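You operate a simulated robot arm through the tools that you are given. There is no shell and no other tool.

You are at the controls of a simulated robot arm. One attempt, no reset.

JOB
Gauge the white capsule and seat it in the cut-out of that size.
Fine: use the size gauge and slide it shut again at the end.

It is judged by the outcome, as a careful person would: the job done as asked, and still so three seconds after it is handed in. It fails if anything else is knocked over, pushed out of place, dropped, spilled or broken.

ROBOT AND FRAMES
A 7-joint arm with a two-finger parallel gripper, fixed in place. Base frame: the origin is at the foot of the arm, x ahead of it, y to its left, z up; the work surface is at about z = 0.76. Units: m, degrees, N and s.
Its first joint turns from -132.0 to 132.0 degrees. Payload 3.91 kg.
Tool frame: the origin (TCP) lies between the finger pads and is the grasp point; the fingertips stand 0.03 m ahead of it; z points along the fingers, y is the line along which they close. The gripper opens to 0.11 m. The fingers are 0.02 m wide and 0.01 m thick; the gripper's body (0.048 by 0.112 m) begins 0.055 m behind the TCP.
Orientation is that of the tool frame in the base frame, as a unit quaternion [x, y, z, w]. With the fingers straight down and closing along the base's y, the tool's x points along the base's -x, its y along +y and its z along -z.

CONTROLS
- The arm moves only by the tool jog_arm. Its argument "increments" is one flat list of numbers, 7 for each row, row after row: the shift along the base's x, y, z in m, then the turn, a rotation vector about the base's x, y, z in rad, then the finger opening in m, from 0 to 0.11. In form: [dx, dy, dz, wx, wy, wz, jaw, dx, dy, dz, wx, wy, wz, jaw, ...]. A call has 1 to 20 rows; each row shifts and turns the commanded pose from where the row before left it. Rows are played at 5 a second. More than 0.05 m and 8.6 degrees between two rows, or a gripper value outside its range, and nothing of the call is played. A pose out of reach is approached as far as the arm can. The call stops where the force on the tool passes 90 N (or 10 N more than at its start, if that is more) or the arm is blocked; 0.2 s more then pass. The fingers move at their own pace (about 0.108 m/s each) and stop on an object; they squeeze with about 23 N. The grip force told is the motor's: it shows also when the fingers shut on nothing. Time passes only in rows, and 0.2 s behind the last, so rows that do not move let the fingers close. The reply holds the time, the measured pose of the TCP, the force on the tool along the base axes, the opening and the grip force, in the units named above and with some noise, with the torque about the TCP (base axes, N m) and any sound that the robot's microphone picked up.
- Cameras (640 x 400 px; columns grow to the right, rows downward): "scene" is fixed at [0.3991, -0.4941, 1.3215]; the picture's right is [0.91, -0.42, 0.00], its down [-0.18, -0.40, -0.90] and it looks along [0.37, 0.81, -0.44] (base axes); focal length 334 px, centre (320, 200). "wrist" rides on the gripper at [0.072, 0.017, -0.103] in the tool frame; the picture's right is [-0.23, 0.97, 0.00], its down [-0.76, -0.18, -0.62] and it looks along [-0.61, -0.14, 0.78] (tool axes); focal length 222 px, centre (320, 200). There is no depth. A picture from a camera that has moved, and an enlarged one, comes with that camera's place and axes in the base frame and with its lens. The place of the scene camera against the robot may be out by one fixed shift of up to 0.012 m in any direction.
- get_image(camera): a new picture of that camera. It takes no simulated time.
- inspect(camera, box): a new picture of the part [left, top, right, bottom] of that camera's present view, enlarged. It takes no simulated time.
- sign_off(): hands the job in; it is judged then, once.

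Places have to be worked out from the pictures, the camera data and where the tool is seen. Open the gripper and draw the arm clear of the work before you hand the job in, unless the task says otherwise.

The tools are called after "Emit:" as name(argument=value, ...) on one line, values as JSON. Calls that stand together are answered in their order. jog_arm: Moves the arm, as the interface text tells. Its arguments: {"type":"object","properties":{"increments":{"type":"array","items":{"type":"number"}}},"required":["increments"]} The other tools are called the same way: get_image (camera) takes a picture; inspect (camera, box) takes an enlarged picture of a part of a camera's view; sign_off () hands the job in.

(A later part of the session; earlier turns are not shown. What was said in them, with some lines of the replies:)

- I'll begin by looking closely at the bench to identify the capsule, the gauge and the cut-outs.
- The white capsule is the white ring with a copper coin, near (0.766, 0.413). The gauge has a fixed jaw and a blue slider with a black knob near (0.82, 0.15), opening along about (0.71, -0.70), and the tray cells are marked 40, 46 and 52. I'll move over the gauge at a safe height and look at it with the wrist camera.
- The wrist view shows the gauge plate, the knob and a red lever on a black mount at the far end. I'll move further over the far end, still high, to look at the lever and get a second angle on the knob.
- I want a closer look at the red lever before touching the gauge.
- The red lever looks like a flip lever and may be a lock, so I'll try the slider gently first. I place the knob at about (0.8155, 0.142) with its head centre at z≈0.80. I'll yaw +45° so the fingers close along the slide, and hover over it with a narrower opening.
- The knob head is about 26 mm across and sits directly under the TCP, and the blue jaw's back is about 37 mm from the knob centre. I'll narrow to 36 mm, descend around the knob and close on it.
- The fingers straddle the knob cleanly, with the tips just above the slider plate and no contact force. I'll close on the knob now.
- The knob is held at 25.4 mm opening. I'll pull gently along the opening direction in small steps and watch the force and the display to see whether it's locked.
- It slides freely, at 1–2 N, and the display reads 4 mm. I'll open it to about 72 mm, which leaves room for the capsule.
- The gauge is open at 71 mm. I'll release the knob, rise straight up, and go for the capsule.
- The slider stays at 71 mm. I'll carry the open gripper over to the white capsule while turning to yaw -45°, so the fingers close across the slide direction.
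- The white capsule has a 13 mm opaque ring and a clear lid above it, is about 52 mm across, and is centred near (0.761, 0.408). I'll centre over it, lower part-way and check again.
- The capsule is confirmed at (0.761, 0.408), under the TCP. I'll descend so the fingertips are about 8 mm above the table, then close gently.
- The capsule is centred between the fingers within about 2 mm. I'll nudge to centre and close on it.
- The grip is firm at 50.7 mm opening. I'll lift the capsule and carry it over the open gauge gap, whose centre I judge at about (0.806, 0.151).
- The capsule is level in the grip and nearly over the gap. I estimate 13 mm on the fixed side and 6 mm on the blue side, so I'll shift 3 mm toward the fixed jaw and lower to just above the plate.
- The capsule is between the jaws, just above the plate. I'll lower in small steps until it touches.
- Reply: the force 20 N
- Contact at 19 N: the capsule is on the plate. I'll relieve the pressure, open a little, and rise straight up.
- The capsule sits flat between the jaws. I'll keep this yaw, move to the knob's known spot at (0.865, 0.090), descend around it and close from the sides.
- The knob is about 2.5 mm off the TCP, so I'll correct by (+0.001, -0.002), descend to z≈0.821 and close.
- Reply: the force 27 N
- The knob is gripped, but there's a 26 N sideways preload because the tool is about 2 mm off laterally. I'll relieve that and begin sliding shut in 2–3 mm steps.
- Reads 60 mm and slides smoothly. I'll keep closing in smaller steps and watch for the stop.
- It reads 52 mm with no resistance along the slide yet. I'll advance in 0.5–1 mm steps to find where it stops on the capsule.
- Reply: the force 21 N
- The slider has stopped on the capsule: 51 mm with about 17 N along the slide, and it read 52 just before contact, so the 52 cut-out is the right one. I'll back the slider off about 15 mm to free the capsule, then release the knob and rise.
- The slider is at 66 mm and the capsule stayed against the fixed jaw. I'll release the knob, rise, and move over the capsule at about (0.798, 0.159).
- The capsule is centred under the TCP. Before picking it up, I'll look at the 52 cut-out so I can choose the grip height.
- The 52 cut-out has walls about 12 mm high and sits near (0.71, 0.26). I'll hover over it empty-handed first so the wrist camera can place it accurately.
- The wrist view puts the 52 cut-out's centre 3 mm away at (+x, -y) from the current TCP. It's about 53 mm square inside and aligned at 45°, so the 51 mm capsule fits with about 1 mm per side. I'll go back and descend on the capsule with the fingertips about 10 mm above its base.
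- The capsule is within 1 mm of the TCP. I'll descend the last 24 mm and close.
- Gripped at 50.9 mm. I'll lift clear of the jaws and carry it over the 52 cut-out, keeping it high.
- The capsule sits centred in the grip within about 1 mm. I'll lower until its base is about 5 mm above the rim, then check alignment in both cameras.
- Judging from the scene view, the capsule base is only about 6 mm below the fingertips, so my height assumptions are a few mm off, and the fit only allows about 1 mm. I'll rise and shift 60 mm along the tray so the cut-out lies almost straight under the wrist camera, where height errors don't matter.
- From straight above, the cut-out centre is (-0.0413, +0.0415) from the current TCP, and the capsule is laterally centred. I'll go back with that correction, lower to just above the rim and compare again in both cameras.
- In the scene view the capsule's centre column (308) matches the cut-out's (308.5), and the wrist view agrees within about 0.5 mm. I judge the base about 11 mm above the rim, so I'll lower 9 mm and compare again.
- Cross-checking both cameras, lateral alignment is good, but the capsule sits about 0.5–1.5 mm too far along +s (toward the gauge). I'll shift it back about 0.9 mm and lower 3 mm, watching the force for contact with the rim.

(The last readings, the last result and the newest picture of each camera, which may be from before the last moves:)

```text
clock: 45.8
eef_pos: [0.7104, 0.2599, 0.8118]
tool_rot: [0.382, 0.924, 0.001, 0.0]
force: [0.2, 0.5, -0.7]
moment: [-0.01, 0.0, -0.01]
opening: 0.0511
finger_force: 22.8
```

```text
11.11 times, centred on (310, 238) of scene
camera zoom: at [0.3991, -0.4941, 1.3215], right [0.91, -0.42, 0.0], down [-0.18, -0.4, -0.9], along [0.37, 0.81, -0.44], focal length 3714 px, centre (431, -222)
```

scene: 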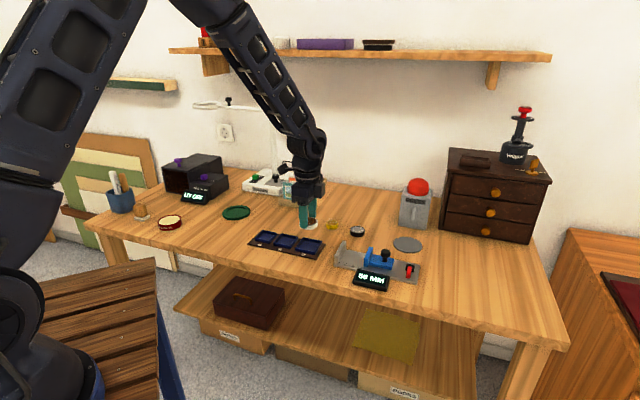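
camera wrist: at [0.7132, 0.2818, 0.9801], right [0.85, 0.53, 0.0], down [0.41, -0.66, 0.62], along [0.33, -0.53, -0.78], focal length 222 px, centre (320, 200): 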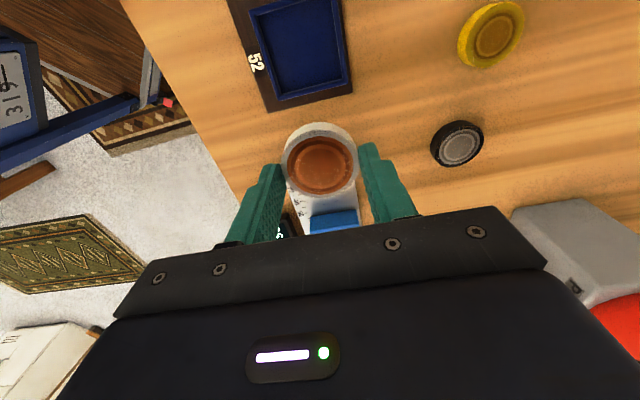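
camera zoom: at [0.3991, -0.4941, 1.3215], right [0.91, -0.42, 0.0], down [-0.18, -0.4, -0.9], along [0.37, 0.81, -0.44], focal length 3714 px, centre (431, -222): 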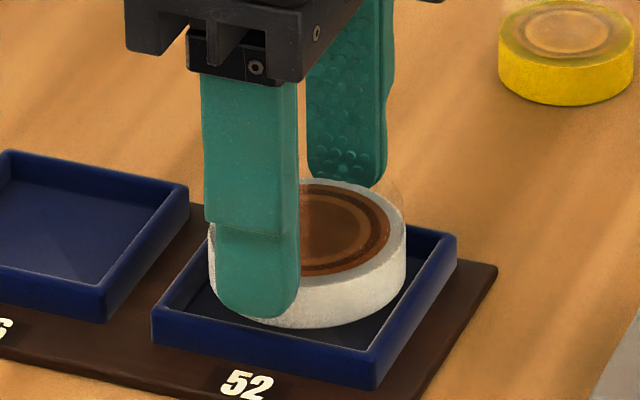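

No contact yet, and the base is now about level with the rim. The wrist view shows about 3 mm of gap on the 46-cell side, so I'll zoom in on both sides of the cut-out to settle the along-tray offset.

Emit:
inspect(camera="scene", box=[310, 236, 334, 260])

Emit:
inspect(camera="scene", box=[290, 234, 314, 258])

Emit:
inspect(camera="wrist", box=[280, 95, 350, 145])

Emit:
inspect(camera="wrist", box=[285, 175, 385, 215])

```text
16.00 times, centred on (322, 248) of scene
camera zoom: at [0.3991, -0.4941, 1.3215], right [0.91, -0.42, 0.0], down [-0.18, -0.4, -0.9], along [0.37, 0.81, -0.44], focal length 5348 px, centre (288, -568)
```

zoom: 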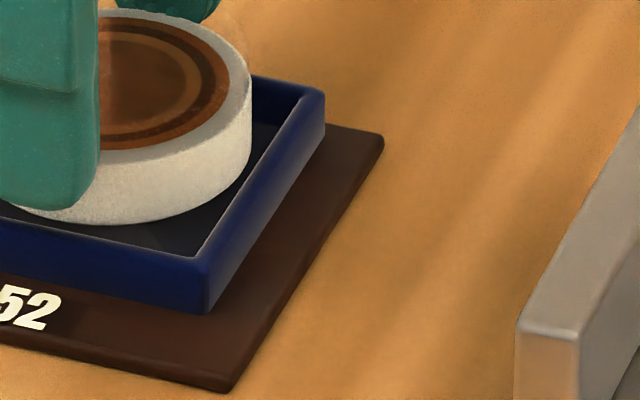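

```text
16.00 times, centred on (302, 246) of scene
camera zoom: at [0.3991, -0.4941, 1.3215], right [0.91, -0.42, 0.0], down [-0.18, -0.4, -0.9], along [0.37, 0.81, -0.44], focal length 5348 px, centre (608, -536)
```

zoom: 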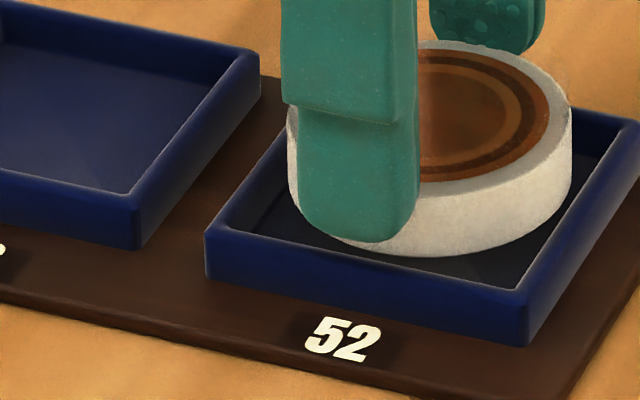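

```text
8.00 times, centred on (315, 120) of wrist
camera zoom: at [0.6709, 0.3243, 0.9151], right [0.85, 0.53, 0.0], down [0.41, -0.66, 0.62], along [0.33, -0.53, -0.78], focal length 1777 px, centre (360, 840)
```

zoom: 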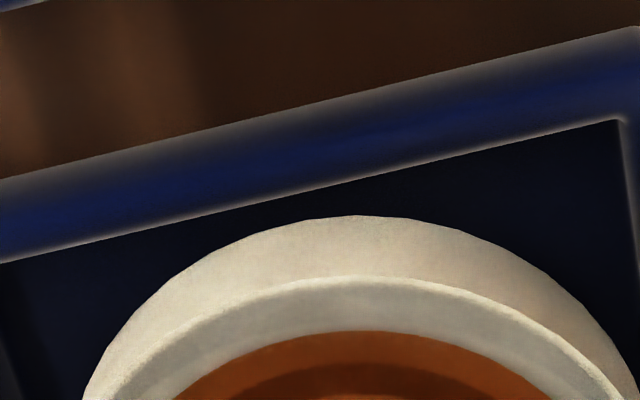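

```text
6.40 times, centred on (335, 195) of wrist
camera zoom: at [0.6709, 0.3243, 0.9151], right [0.85, 0.53, 0.0], down [0.41, -0.66, 0.62], along [0.33, -0.53, -0.78], focal length 1422 px, centre (224, 232)
```

zoom: 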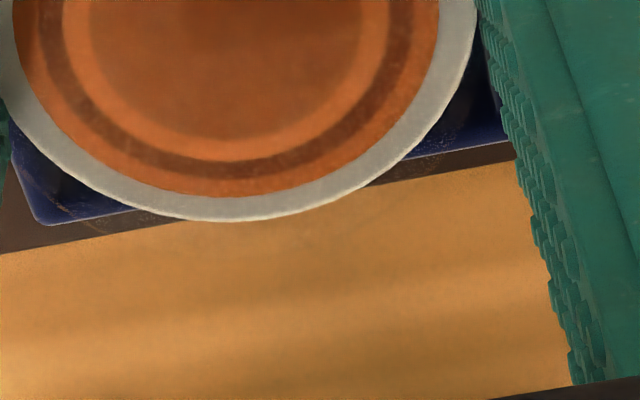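

Measured carefully, the cut-out is about 54.5 mm inside and the capsule has roughly equal gaps (~2 mm) on both sides, in both cameras. I'll continue down 4 mm, watching the force.

Emit:
jog_arm(increments=[0, 0, -0.0015, 0, 0, 0, 0.04, 0, 0, -0.0015, 0, 0, 0, 0.04, 0, 0, -0.001, 0, 0, 0, 0.04])

Emit:
inspect(camera="scene", box=[290, 228, 328, 258])

Emit:
inspect(camera="wrist", box=[270, 90, 380, 200])

```text
clock: 46.6
eef_pos: [0.7104, 0.26, 0.8074]
tool_rot: [0.383, 0.924, -0.001, 0.0]
force: [0.0, 0.6, -1.5]
moment: [0.02, 0.02, 0.0]
opening: 0.0508
finger_force: 23.2
```

```text
13.33 times, centred on (309, 243) of scene
camera zoom: at [0.3991, -0.4941, 1.3215], right [0.91, -0.42, 0.0], down [-0.18, -0.4, -0.9], along [0.37, 0.81, -0.44], focal length 4456 px, centre (467, -373)
```

zoom: 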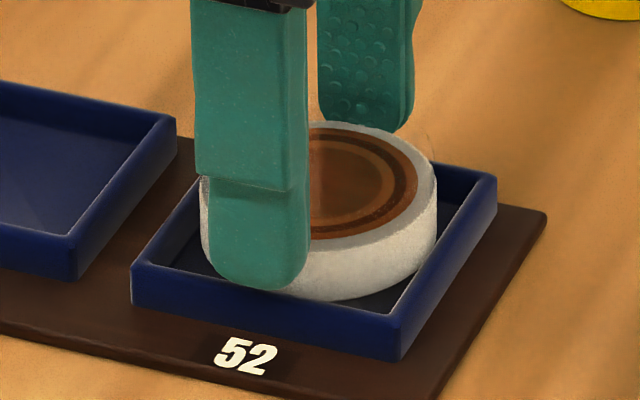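

```text
3.64 times, centred on (325, 145) of wrist
camera zoom: at [0.6709, 0.3241, 0.9116], right [0.85, 0.53, 0.0], down [0.41, -0.66, 0.62], along [0.33, -0.53, -0.78], focal length 808 px, centre (302, 400)
```

zoom: 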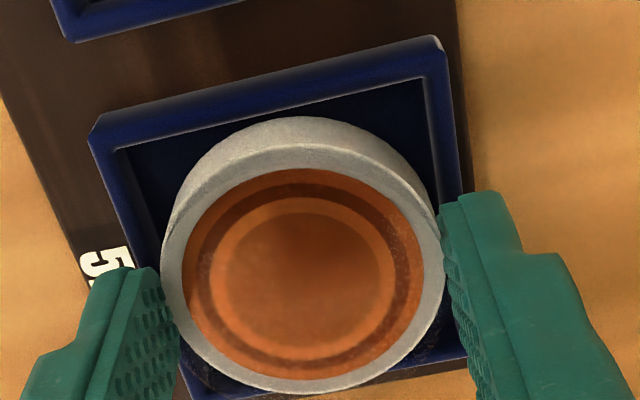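

Still no contact, and the capsule base is inside the walls. I'll lower 1 mm at a time until something touches.

Emit:
jog_arm(increments=[0, 0, -0.001, 0, 0, 0, 0.04, 0, 0, -0.001, 0, 0, 0, 0.04])

Emit:
inspect(camera="scene", box=[290, 228, 328, 258])

```text
clock: 47.2
eef_pos: [0.7112, 0.2586, 0.806]
tool_rot: [0.382, 0.924, 0.001, -0.001]
force: [-0.1, -0.6, -1.2]
moment: [0.01, 0.01, 0.03]
opening: 0.0512
finger_force: 22.8
```

```text
13.33 times, centred on (309, 243) of scene
camera zoom: at [0.3991, -0.4941, 1.3215], right [0.91, -0.42, 0.0], down [-0.18, -0.4, -0.9], along [0.37, 0.81, -0.44], focal length 4456 px, centre (467, -373)
```

zoom: 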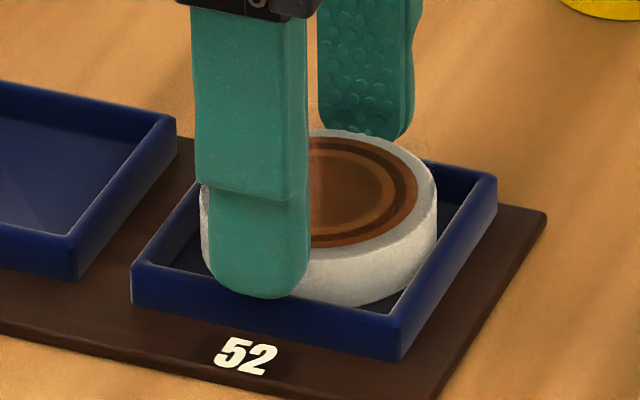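

Emit:
jog_arm(increments=[0, 0, -0.001, 0, 0, 0, 0.04, 0, 0, 0, 0, 0, 0, 0.04])

Emit:
inspect(camera="scene", box=[290, 228, 328, 258])

```text
clock: 47.8
eef_pos: [0.7102, 0.2607, 0.8051]
tool_rot: [0.383, 0.924, 0.0, 0.0]
force: [-0.2, 0.5, 1.0]
moment: [0.0, 0.03, -0.01]
opening: 0.0509
finger_force: 23.1
```

```text
13.33 times, centred on (309, 243) of scene
camera zoom: at [0.3991, -0.4941, 1.3215], right [0.91, -0.42, 0.0], down [-0.18, -0.4, -0.9], along [0.37, 0.81, -0.44], focal length 4456 px, centre (467, -373)
```

zoom: 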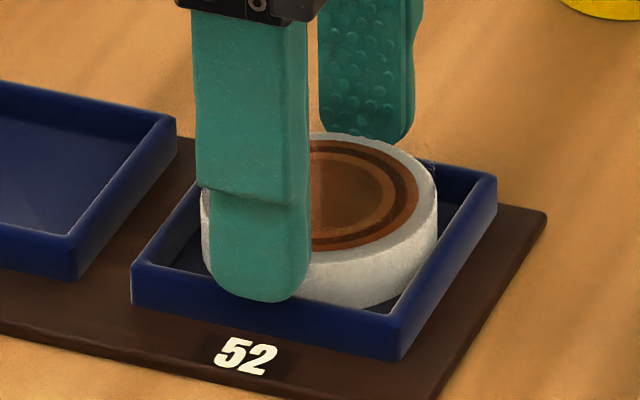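

Emit:
jog_arm(increments=[0, 0, -0.001, 0, 0, 0, 0.04, 0, 0, 0, 0, 0, 0, 0.04])

Emit:
inspect(camera="scene", box=[290, 228, 328, 258])

Emit:
inspect(camera="wrist", box=[270, 90, 380, 200])

```text
clock: 48.4
eef_pos: [0.7101, 0.2591, 0.8049]
tool_rot: [0.383, 0.924, 0.0, 0.0]
force: [-2.7, -0.7, 19.8]
moment: [-0.08, 0.17, -0.01]
opening: 0.051
finger_force: 22.9
```

```text
13.33 times, centred on (309, 243) of scene
camera zoom: at [0.3991, -0.4941, 1.3215], right [0.91, -0.42, 0.0], down [-0.18, -0.4, -0.9], along [0.37, 0.81, -0.44], focal length 4456 px, centre (467, -373)
```

zoom: 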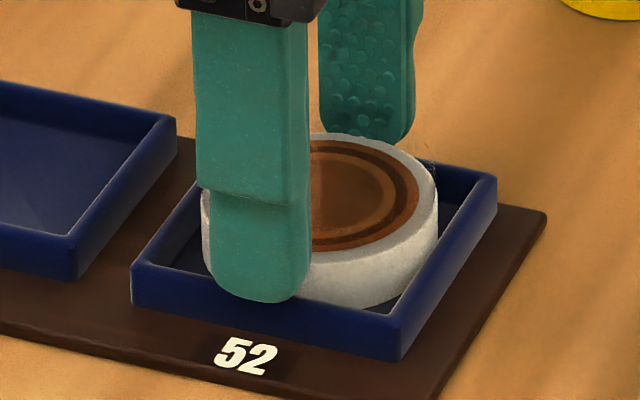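

```text
3.64 times, centred on (325, 145) of wrist
camera zoom: at [0.6709, 0.3239, 0.9084], right [0.85, 0.53, 0.0], down [0.41, -0.66, 0.62], along [0.33, -0.53, -0.78], focal length 808 px, centre (302, 400)
```

zoom: 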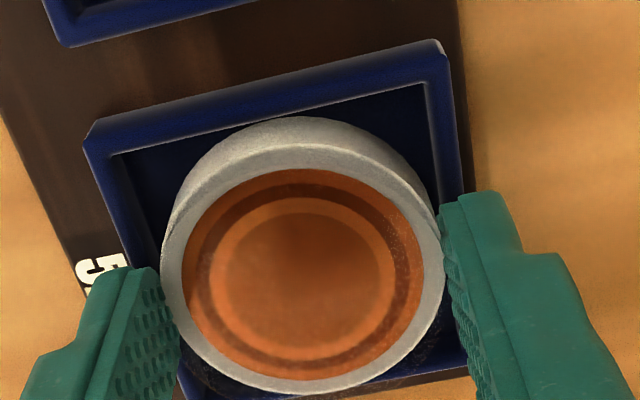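

Contact at z≈0.805 with 20 N, so the capsule is down in the cut-out, on the floor or with the tips just at the rim. I'll unload the press slightly and open the fingers gently.

Emit:
jog_arm(increments=[0, 0, 0.001, 0, 0, 0, 0.04, 0, 0, 0, 0, 0, 0, 0.054, 0, 0, 0, 0, 0, 0, 0.06, 0, 0, 0, 0, 0, 0, 0.064])

Emit:
inspect(camera="scene", box=[290, 228, 328, 258])

Emit:
inspect(camera="wrist", box=[270, 90, 380, 200])

```text
clock: 49.4
eef_pos: [0.7113, 0.2594, 0.8045]
tool_rot: [0.383, 0.924, 0.0, 0.0]
force: [0.0, -1.0, -0.5]
moment: [-0.01, 0.0, -0.03]
opening: 0.064
finger_force: 0.1
```

```text
13.33 times, centred on (309, 243) of scene
camera zoom: at [0.3991, -0.4941, 1.3215], right [0.91, -0.42, 0.0], down [-0.18, -0.4, -0.9], along [0.37, 0.81, -0.44], focal length 4456 px, centre (467, -373)
```

zoom: 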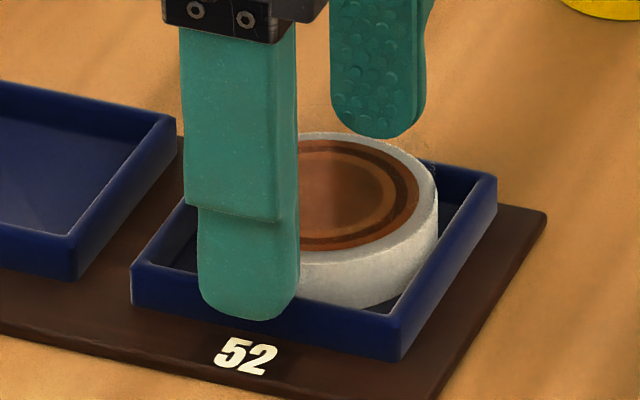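

```text
3.64 times, centred on (325, 145) of wrist
camera zoom: at [0.671, 0.3237, 0.9084], right [0.85, 0.53, 0.0], down [0.41, -0.66, 0.62], along [0.33, -0.53, -0.78], focal length 808 px, centre (302, 400)
```

zoom: 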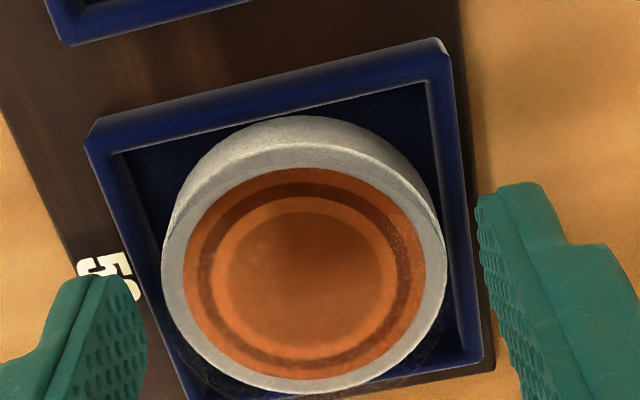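

The capsule didn't move when released, so it's resting on the cut-out floor. I'll rise straight up and inspect how it sits.

Emit:
jog_arm(increments=[0, 0, 0.015, 0, 0, 0, 0.066, 0, 0, 0.03, 0, 0, 0, 0.07, 0, 0, 0.04, 0, 0, 0, 0.07, 0, 0, 0, 0, 0, 0, 0.07])

Emit:
inspect(camera="scene", box=[290, 228, 328, 258])

Emit:
inspect(camera="wrist", box=[260, 60, 390, 190])

```text
clock: 50.4
eef_pos: [0.7098, 0.2592, 0.8892]
tool_rot: [0.383, 0.924, -0.001, 0.0]
force: [-1.2, 0.4, 0.1]
moment: [0.01, 0.02, 0.0]
opening: 0.0701
finger_force: 0.1
```

```text
13.33 times, centred on (309, 243) of scene
camera zoom: at [0.3991, -0.4941, 1.3215], right [0.91, -0.42, 0.0], down [-0.18, -0.4, -0.9], along [0.37, 0.81, -0.44], focal length 4456 px, centre (467, -373)
```

zoom: 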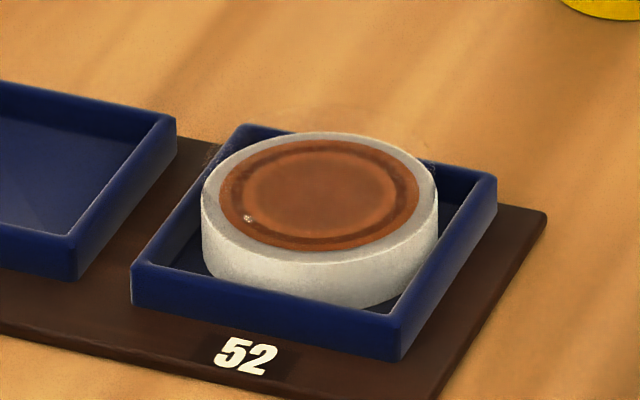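

```text
3.08 times, centred on (325, 125) of wrist
camera zoom: at [0.6701, 0.3243, 0.9938], right [0.85, 0.53, 0.0], down [0.41, -0.66, 0.62], along [0.33, -0.53, -0.78], focal length 684 px, centre (305, 431)
```

zoom: 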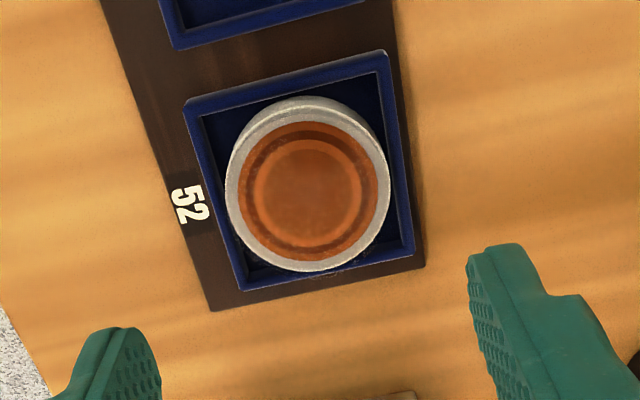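

The capsule sits flat inside the 52 cut-out. Now I'll shut the gauge: I'm moving back over the knob, which is at the 66 mm position, about (0.864, 0.093).

Emit:
jog_arm(increments=[0.0255, -0.0279, 0, 0, 0, 0, 0.06, 0.0255, -0.0279, 0, 0, 0, 0, 0.05, 0.0255, -0.0279, 0, 0, 0, 0, 0.05, 0.0255, -0.0279, 0, 0, 0, 0, 0.05, 0.0255, -0.0279, 0, 0, 0, 0, 0.05, 0.0252, -0.0275, 0, 0, 0, 0, 0.05, 0, 0, -0.018, 0, 0, 0, 0.05, 0, 0, 0, 0, 0, 0, 0.05])

Emit:
inspect(camera="wrist", box=[230, 20, 430, 250])

Emit:
inspect(camera="scene", box=[280, 200, 430, 300])

```text
clock: 52.2
eef_pos: [0.8629, 0.0923, 0.8717]
tool_rot: [0.383, 0.924, 0.0, 0.001]
force: [-1.4, -0.3, -0.3]
moment: [-0.03, -0.01, -0.02]
opening: 0.0499
finger_force: 0.0
```

```text
1.74 times, centred on (330, 135) of wrist
camera zoom: at [0.8238, 0.1571, 0.9757], right [0.85, 0.53, 0.0], down [0.41, -0.66, 0.62], along [0.33, -0.53, -0.78], focal length 386 px, centre (303, 313)
```

zoom: 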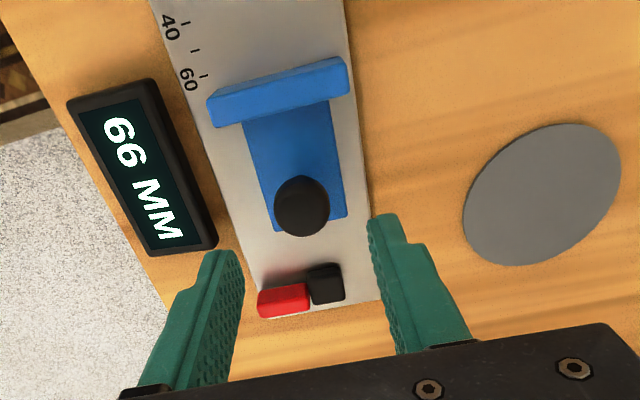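

```text
4.00 times, centred on (355, 250) of scene
camera zoom: at [0.3991, -0.4941, 1.3215], right [0.91, -0.42, 0.0], down [-0.18, -0.4, -0.9], along [0.37, 0.81, -0.44], focal length 1337 px, centre (180, 0)
```

zoom: 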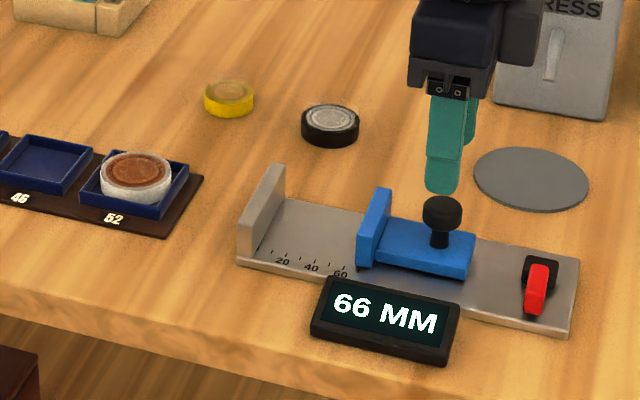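

The knob is at the TCP within about 1.5 mm and the display still reads 66. I'll nudge (-0.0008, +0.0012), descend and grip the knob.

Emit:
jog_arm(increments=[-0.0008, 0.0012, -0.02, 0, 0, 0, 0.05, 0, 0, -0.02, 0, 0, 0, 0.05, 0, 0, -0.0105, 0, 0, 0, 0.05, 0, 0, 0, 0, 0, 0, 0.05, 0, 0, 0, 0, 0, 0, 0.035, 0, 0, 0, 0, 0, 0, 0.02, 0, 0, 0, 0, 0, 0, 0.018, 0, 0, 0, 0, 0, 0, 0.018])

Emit:
inspect(camera="scene", box=[320, 205, 420, 295])

```text
clock: 54.0
eef_pos: [0.8622, 0.0938, 0.8209]
tool_rot: [0.383, 0.924, 0.0, 0.0]
force: [-2.4, -3.9, -1.4]
moment: [-0.09, 0.03, 0.0]
opening: 0.0253
finger_force: 44.7
```

```text
4.44 times, centred on (370, 250) of scene
camera zoom: at [0.3991, -0.4941, 1.3215], right [0.91, -0.42, 0.0], down [-0.18, -0.4, -0.9], along [0.37, 0.81, -0.44], focal length 1486 px, centre (98, -22)
```

zoom: 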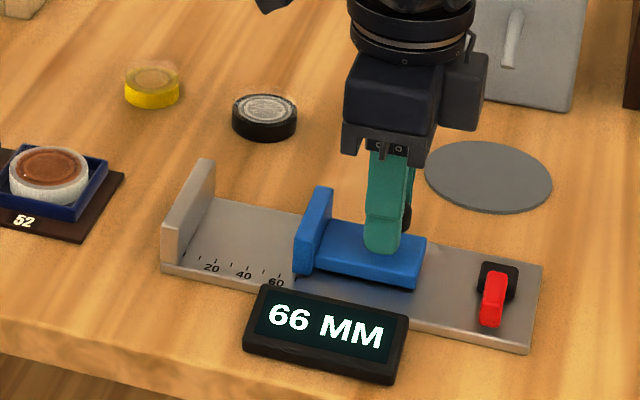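

The knob is gripped with little side load. I'll slide it shut at 4 mm per step, checking midway.

Emit:
jog_arm(increments=[-0.0028, 0.0028, 0, 0, 0, 0, 0.018, -0.0028, 0.0028, 0, 0, 0, 0, 0.018, -0.0028, 0.0028, 0, 0, 0, 0, 0.018, -0.0028, 0.0028, 0, 0, 0, 0, 0.018, -0.0028, 0.0028, 0, 0, 0, 0, 0.018, -0.0028, 0.0028, 0, 0, 0, 0, 0.018, -0.0028, 0.0028, 0, 0, 0, 0, 0.018, -0.0028, 0.0028, 0, 0, 0, 0, 0.018, -0.0028, 0.0028, 0, 0, 0, 0, 0.018])

Emit:
inspect(camera="scene", box=[320, 205, 420, 295])

```text
clock: 56.0
eef_pos: [0.8365, 0.1196, 0.8208]
tool_rot: [0.383, 0.924, 0.0, 0.001]
force: [-9.6, -9.3, -7.6]
moment: [-0.21, 0.13, 0.01]
opening: 0.0252
finger_force: 45.4
```

```text
4.44 times, centred on (370, 250) of scene
camera zoom: at [0.3991, -0.4941, 1.3215], right [0.91, -0.42, 0.0], down [-0.18, -0.4, -0.9], along [0.37, 0.81, -0.44], focal length 1486 px, centre (98, -22)
```

zoom: 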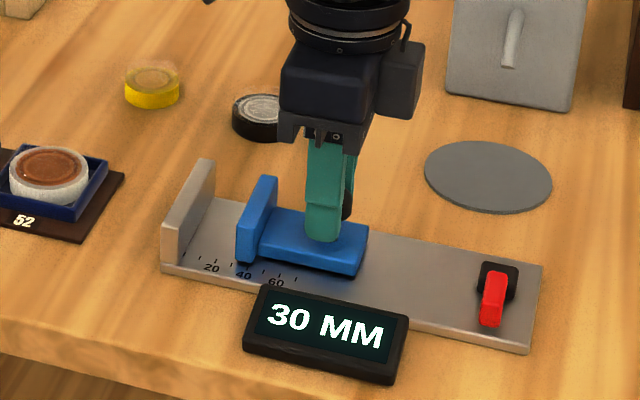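

30 mm now, with a 13 N side load, so I'll trim 1 mm laterally and continue closing.

Emit:
jog_arm(increments=[-0.0007, -0.0007, 0, 0, 0, 0, 0.018, -0.0028, 0.0028, 0, 0, 0, 0, 0.018, -0.0028, 0.0028, 0, 0, 0, 0, 0.018, -0.0028, 0.0028, 0, 0, 0, 0, 0.018, -0.0028, 0.0028, 0, 0, 0, 0, 0.018, -0.0028, 0.0028, 0, 0, 0, 0, 0.018, -0.0028, 0.0028, 0, 0, 0, 0, 0.018])

Emit:
inspect(camera="scene", box=[320, 205, 420, 295])

```text
clock: 57.6
eef_pos: [0.8202, 0.1359, 0.8209]
tool_rot: [0.382, 0.924, 0.0, 0.001]
force: [9.6, 10.1, -14.7]
moment: [0.21, -0.27, 0.08]
opening: 0.0251
finger_force: 44.7
```

```text
4.44 times, centred on (370, 250) of scene
camera zoom: at [0.3991, -0.4941, 1.3215], right [0.91, -0.42, 0.0], down [-0.18, -0.4, -0.9], along [0.37, 0.81, -0.44], focal length 1486 px, centre (98, -22)
```

zoom: 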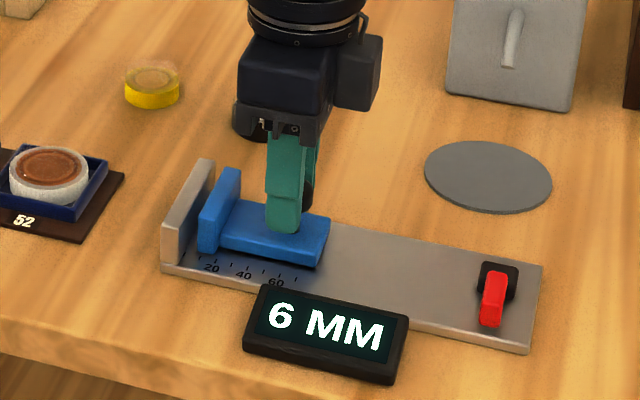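

Emit:
jog_arm(increments=[0.0005, 0.0005, 0, 0, 0, 0, 0.018, -0.0009, 0.0009, 0, 0, 0, 0, 0.018, -0.0009, 0.0009, 0, 0, 0, 0, 0.018, -0.0009, 0.0009, 0, 0, 0, 0, 0.018, -0.0009, 0.0009, 0, 0, 0, 0, 0.018, 0, 0, 0, 0, 0, 0, 0.018])

Emit:
inspect(camera="scene", box=[320, 205, 420, 295])

```text
clock: 59.0
eef_pos: [0.8169, 0.1392, 0.8218]
tool_rot: [0.383, 0.924, 0.0, 0.0]
force: [2.7, 1.6, -8.0]
moment: [0.02, -0.1, 0.0]
opening: 0.0251
finger_force: 45.3
```

```text
4.44 times, centred on (370, 250) of scene
camera zoom: at [0.3991, -0.4941, 1.3215], right [0.91, -0.42, 0.0], down [-0.18, -0.4, -0.9], along [0.37, 0.81, -0.44], focal length 1486 px, centre (98, -22)
```

zoom: 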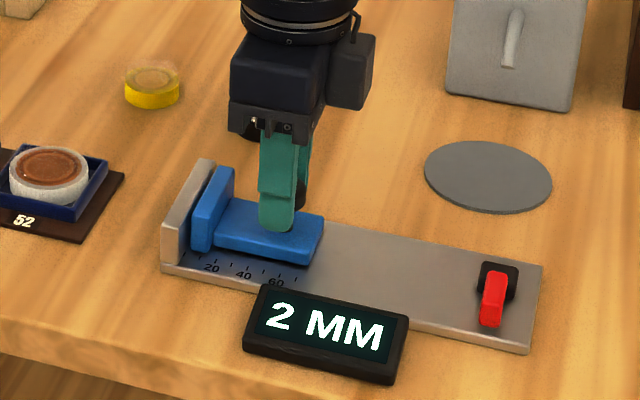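

2 mm left. I'll close the rest in 0.7 mm steps until it reads 0 with a light push against the stop.

Emit:
jog_arm(increments=[-0.0006, 0.0006, 0, 0, 0, 0, 0.018, -0.0006, 0.0006, 0, 0, 0, 0, 0.018, -0.0006, 0.0006, 0, 0, 0, 0, 0.018, -0.0003, 0.0003, 0, 0, 0, 0, 0.018, 0, 0, 0, 0, 0, 0, 0.018])

Emit:
inspect(camera="scene", box=[320, 205, 420, 295])

```text
clock: 60.2
eef_pos: [0.8153, 0.1405, 0.8216]
tool_rot: [0.382, 0.924, -0.001, 0.001]
force: [16.6, -5.0, -7.2]
moment: [-0.2, -0.52, -0.06]
opening: 0.0253
finger_force: 44.6
```

```text
4.44 times, centred on (370, 250) of scene
camera zoom: at [0.3991, -0.4941, 1.3215], right [0.91, -0.42, 0.0], down [-0.18, -0.4, -0.9], along [0.37, 0.81, -0.44], focal length 1486 px, centre (98, -22)
```

zoom: 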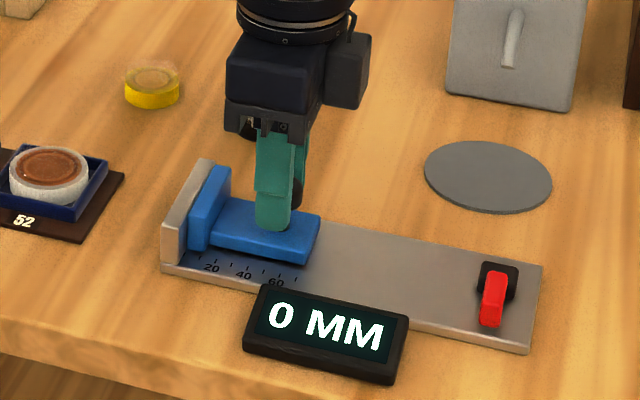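

It reads 0 mm with about 15 N against the stop. I'll open the fingers, rise straight up, and check the reading holds.

Emit:
jog_arm(increments=[0, 0, 0, 0, 0, 0, 0.03, 0, 0, 0, 0, 0, 0, 0.05, 0, 0, 0, 0, 0, 0, 0.05, 0, 0, 0.02, 0, 0, 0, 0.05, 0, 0, 0.03, 0, 0, 0, 0.05, 0, 0, 0.04, 0, 0, 0, 0.06, 0, 0, 0.04, 0, 0, 0, 0.06])

Emit:
inspect(camera="scene", box=[280, 200, 430, 300])

Emit:
get_image(camera="wrist")

```text
clock: 61.8
eef_pos: [0.8144, 0.1419, 0.9515]
tool_rot: [0.383, 0.924, 0.0, 0.0]
force: [1.0, -0.2, -0.8]
moment: [-0.04, 0.02, 0.02]
opening: 0.0597
finger_force: 0.0
```

```text
4.00 times, centred on (355, 250) of scene
camera zoom: at [0.3991, -0.4941, 1.3215], right [0.91, -0.42, 0.0], down [-0.18, -0.4, -0.9], along [0.37, 0.81, -0.44], focal length 1337 px, centre (180, 0)
```

zoom: 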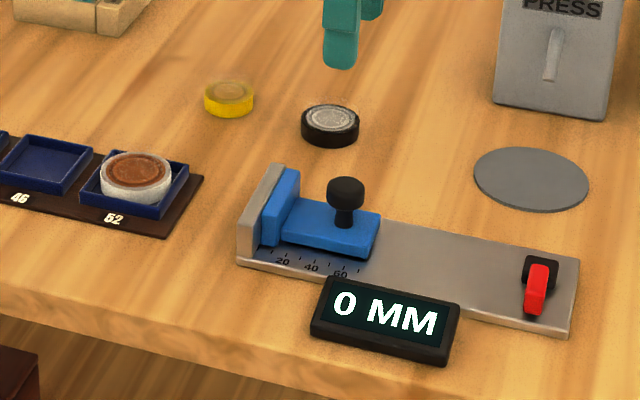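

```text
taken
camera wrist: at [0.7753, 0.2053, 1.0552], right [0.85, 0.53, 0.0], down [0.41, -0.66, 0.62], along [0.33, -0.53, -0.78], focal length 222 px, centre (320, 200)
```

wrist: 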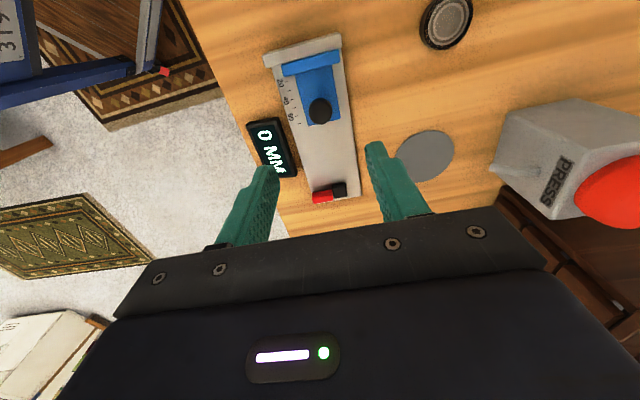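

The gauge is shut at 0 mm and steady. I'll draw the arm away at height, opening the gripper and pausing over the tray for a final look at the capsule.

Emit:
jog_arm(increments=[-0.02, 0.022, 0.005, 0, 0, 0, 0.08, -0.02, 0.022, 0.005, 0, 0, 0, 0.11, -0.02, 0.022, 0.005, 0, 0, 0, 0.11, -0.02, 0.022, 0.005, 0, 0, 0, 0.11, -0.02, 0.022, 0, 0, 0, 0, 0.11, 0, 0, 0, 0, 0, 0, 0.11])

Emit:
inspect(camera="wrist", box=[240, 20, 400, 180])

Emit:
inspect(camera="scene", box=[285, 225, 335, 265])

```text
clock: 63.2
eef_pos: [0.7138, 0.252, 0.971]
tool_rot: [0.383, 0.924, 0.001, 0.0]
force: [0.2, -0.6, 0.7]
moment: [-0.01, 0.0, 0.01]
opening: 0.11
finger_force: 0.1
```

```text
2.50 times, centred on (320, 100) of wrist
camera zoom: at [0.6744, 0.3162, 1.0749], right [0.85, 0.53, 0.0], down [0.41, -0.66, 0.62], along [0.33, -0.53, -0.78], focal length 555 px, centre (320, 450)
```

zoom: 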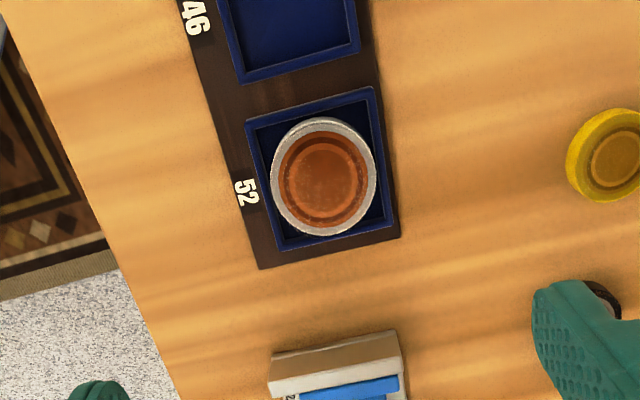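

```text
10.00 times, centred on (310, 245) of scene
camera zoom: at [0.3991, -0.4941, 1.3215], right [0.91, -0.42, 0.0], down [-0.18, -0.4, -0.9], along [0.37, 0.81, -0.44], focal length 3342 px, centre (420, -250)
```

zoom: 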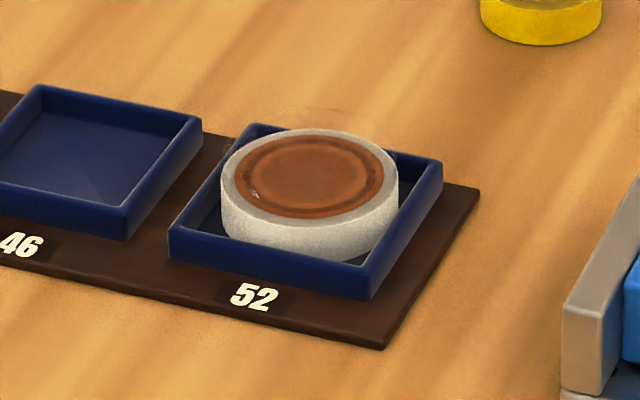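

The capsule lies flat within the walls of the 52 cut-out, the gauge reads 0, and nothing else has moved. I'll draw the arm back clear of the work and take a last full view.

Emit:
jog_arm(increments=[-0.03, 0.005, 0.01, 0, 0, 0.13, 0.11, -0.03, 0.005, 0.01, 0, 0, 0.13, 0.11, -0.03, 0.005, 0.01, 0, 0, 0.13, 0.11, -0.03, 0.005, 0.0, 0, 0, 0.13, 0.11, 0, 0, 0, 0, 0, 0.13, 0.11, 0, 0, 0, 0, 0, 0.13, 0.11, 0, 0, 0, 0, 0, 0, 0.11, 0, 0, 0, 0, 0, 0, 0.11])

Emit:
get_image(camera="scene")

Emit:
inspect(camera="scene", box=[230, 190, 430, 310])

```text
clock: 65.0
eef_pos: [0.5936, 0.2717, 1.0002]
tool_rot: [0.002, 1.0, -0.001, 0.0]
force: [-0.4, -0.2, -0.4]
moment: [-0.04, 0.01, -0.01]
opening: 0.11
finger_force: 0.1
```

```text
taken
```

scene: 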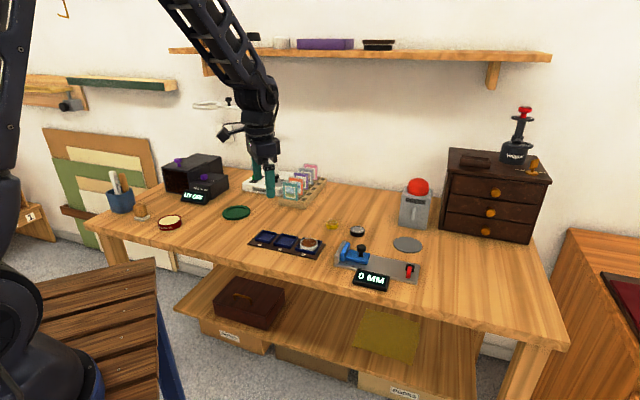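

```text
3.20 times, centred on (330, 250) of scene
camera zoom: at [0.3991, -0.4941, 1.3215], right [0.91, -0.42, 0.0], down [-0.18, -0.4, -0.9], along [0.37, 0.81, -0.44], focal length 1070 px, centre (288, 40)
```

zoom: 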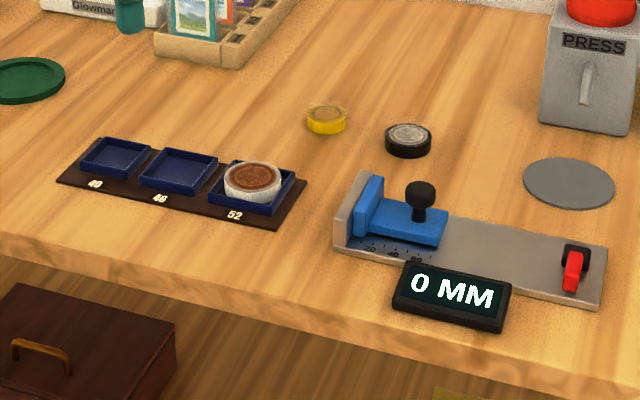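

The capsule is seated in the 52 cut-out, the gauge is shut at 0 mm, everything else is where it was, and the arm is clear with the gripper open. I'm handing the job in.

Emit:
sign_off()

```text
The job is handed in.
```

The white capsule is gauged and sits flat in the 52 cut-out. The gauge is slid shut again and reads 0 mm.

- **Reading:** the gauge showed 52 mm as the slider reached the capsule and 51 mm with it pressed firmly. The gripper also read about 51 mm across it. I took 52 as the matching size, since 46 would be too small.
- **Fit:** the capsule touched the floor of the cut-out before I let go, and it did not shift when released.
- **Everything else:** the last scene picture shows the other capsules, the tray and the gauge base where they started. The arm is drawn back with the gripper open.

I handed the job in with the arm clear. No verdict came back beyond confirmation that it was received.
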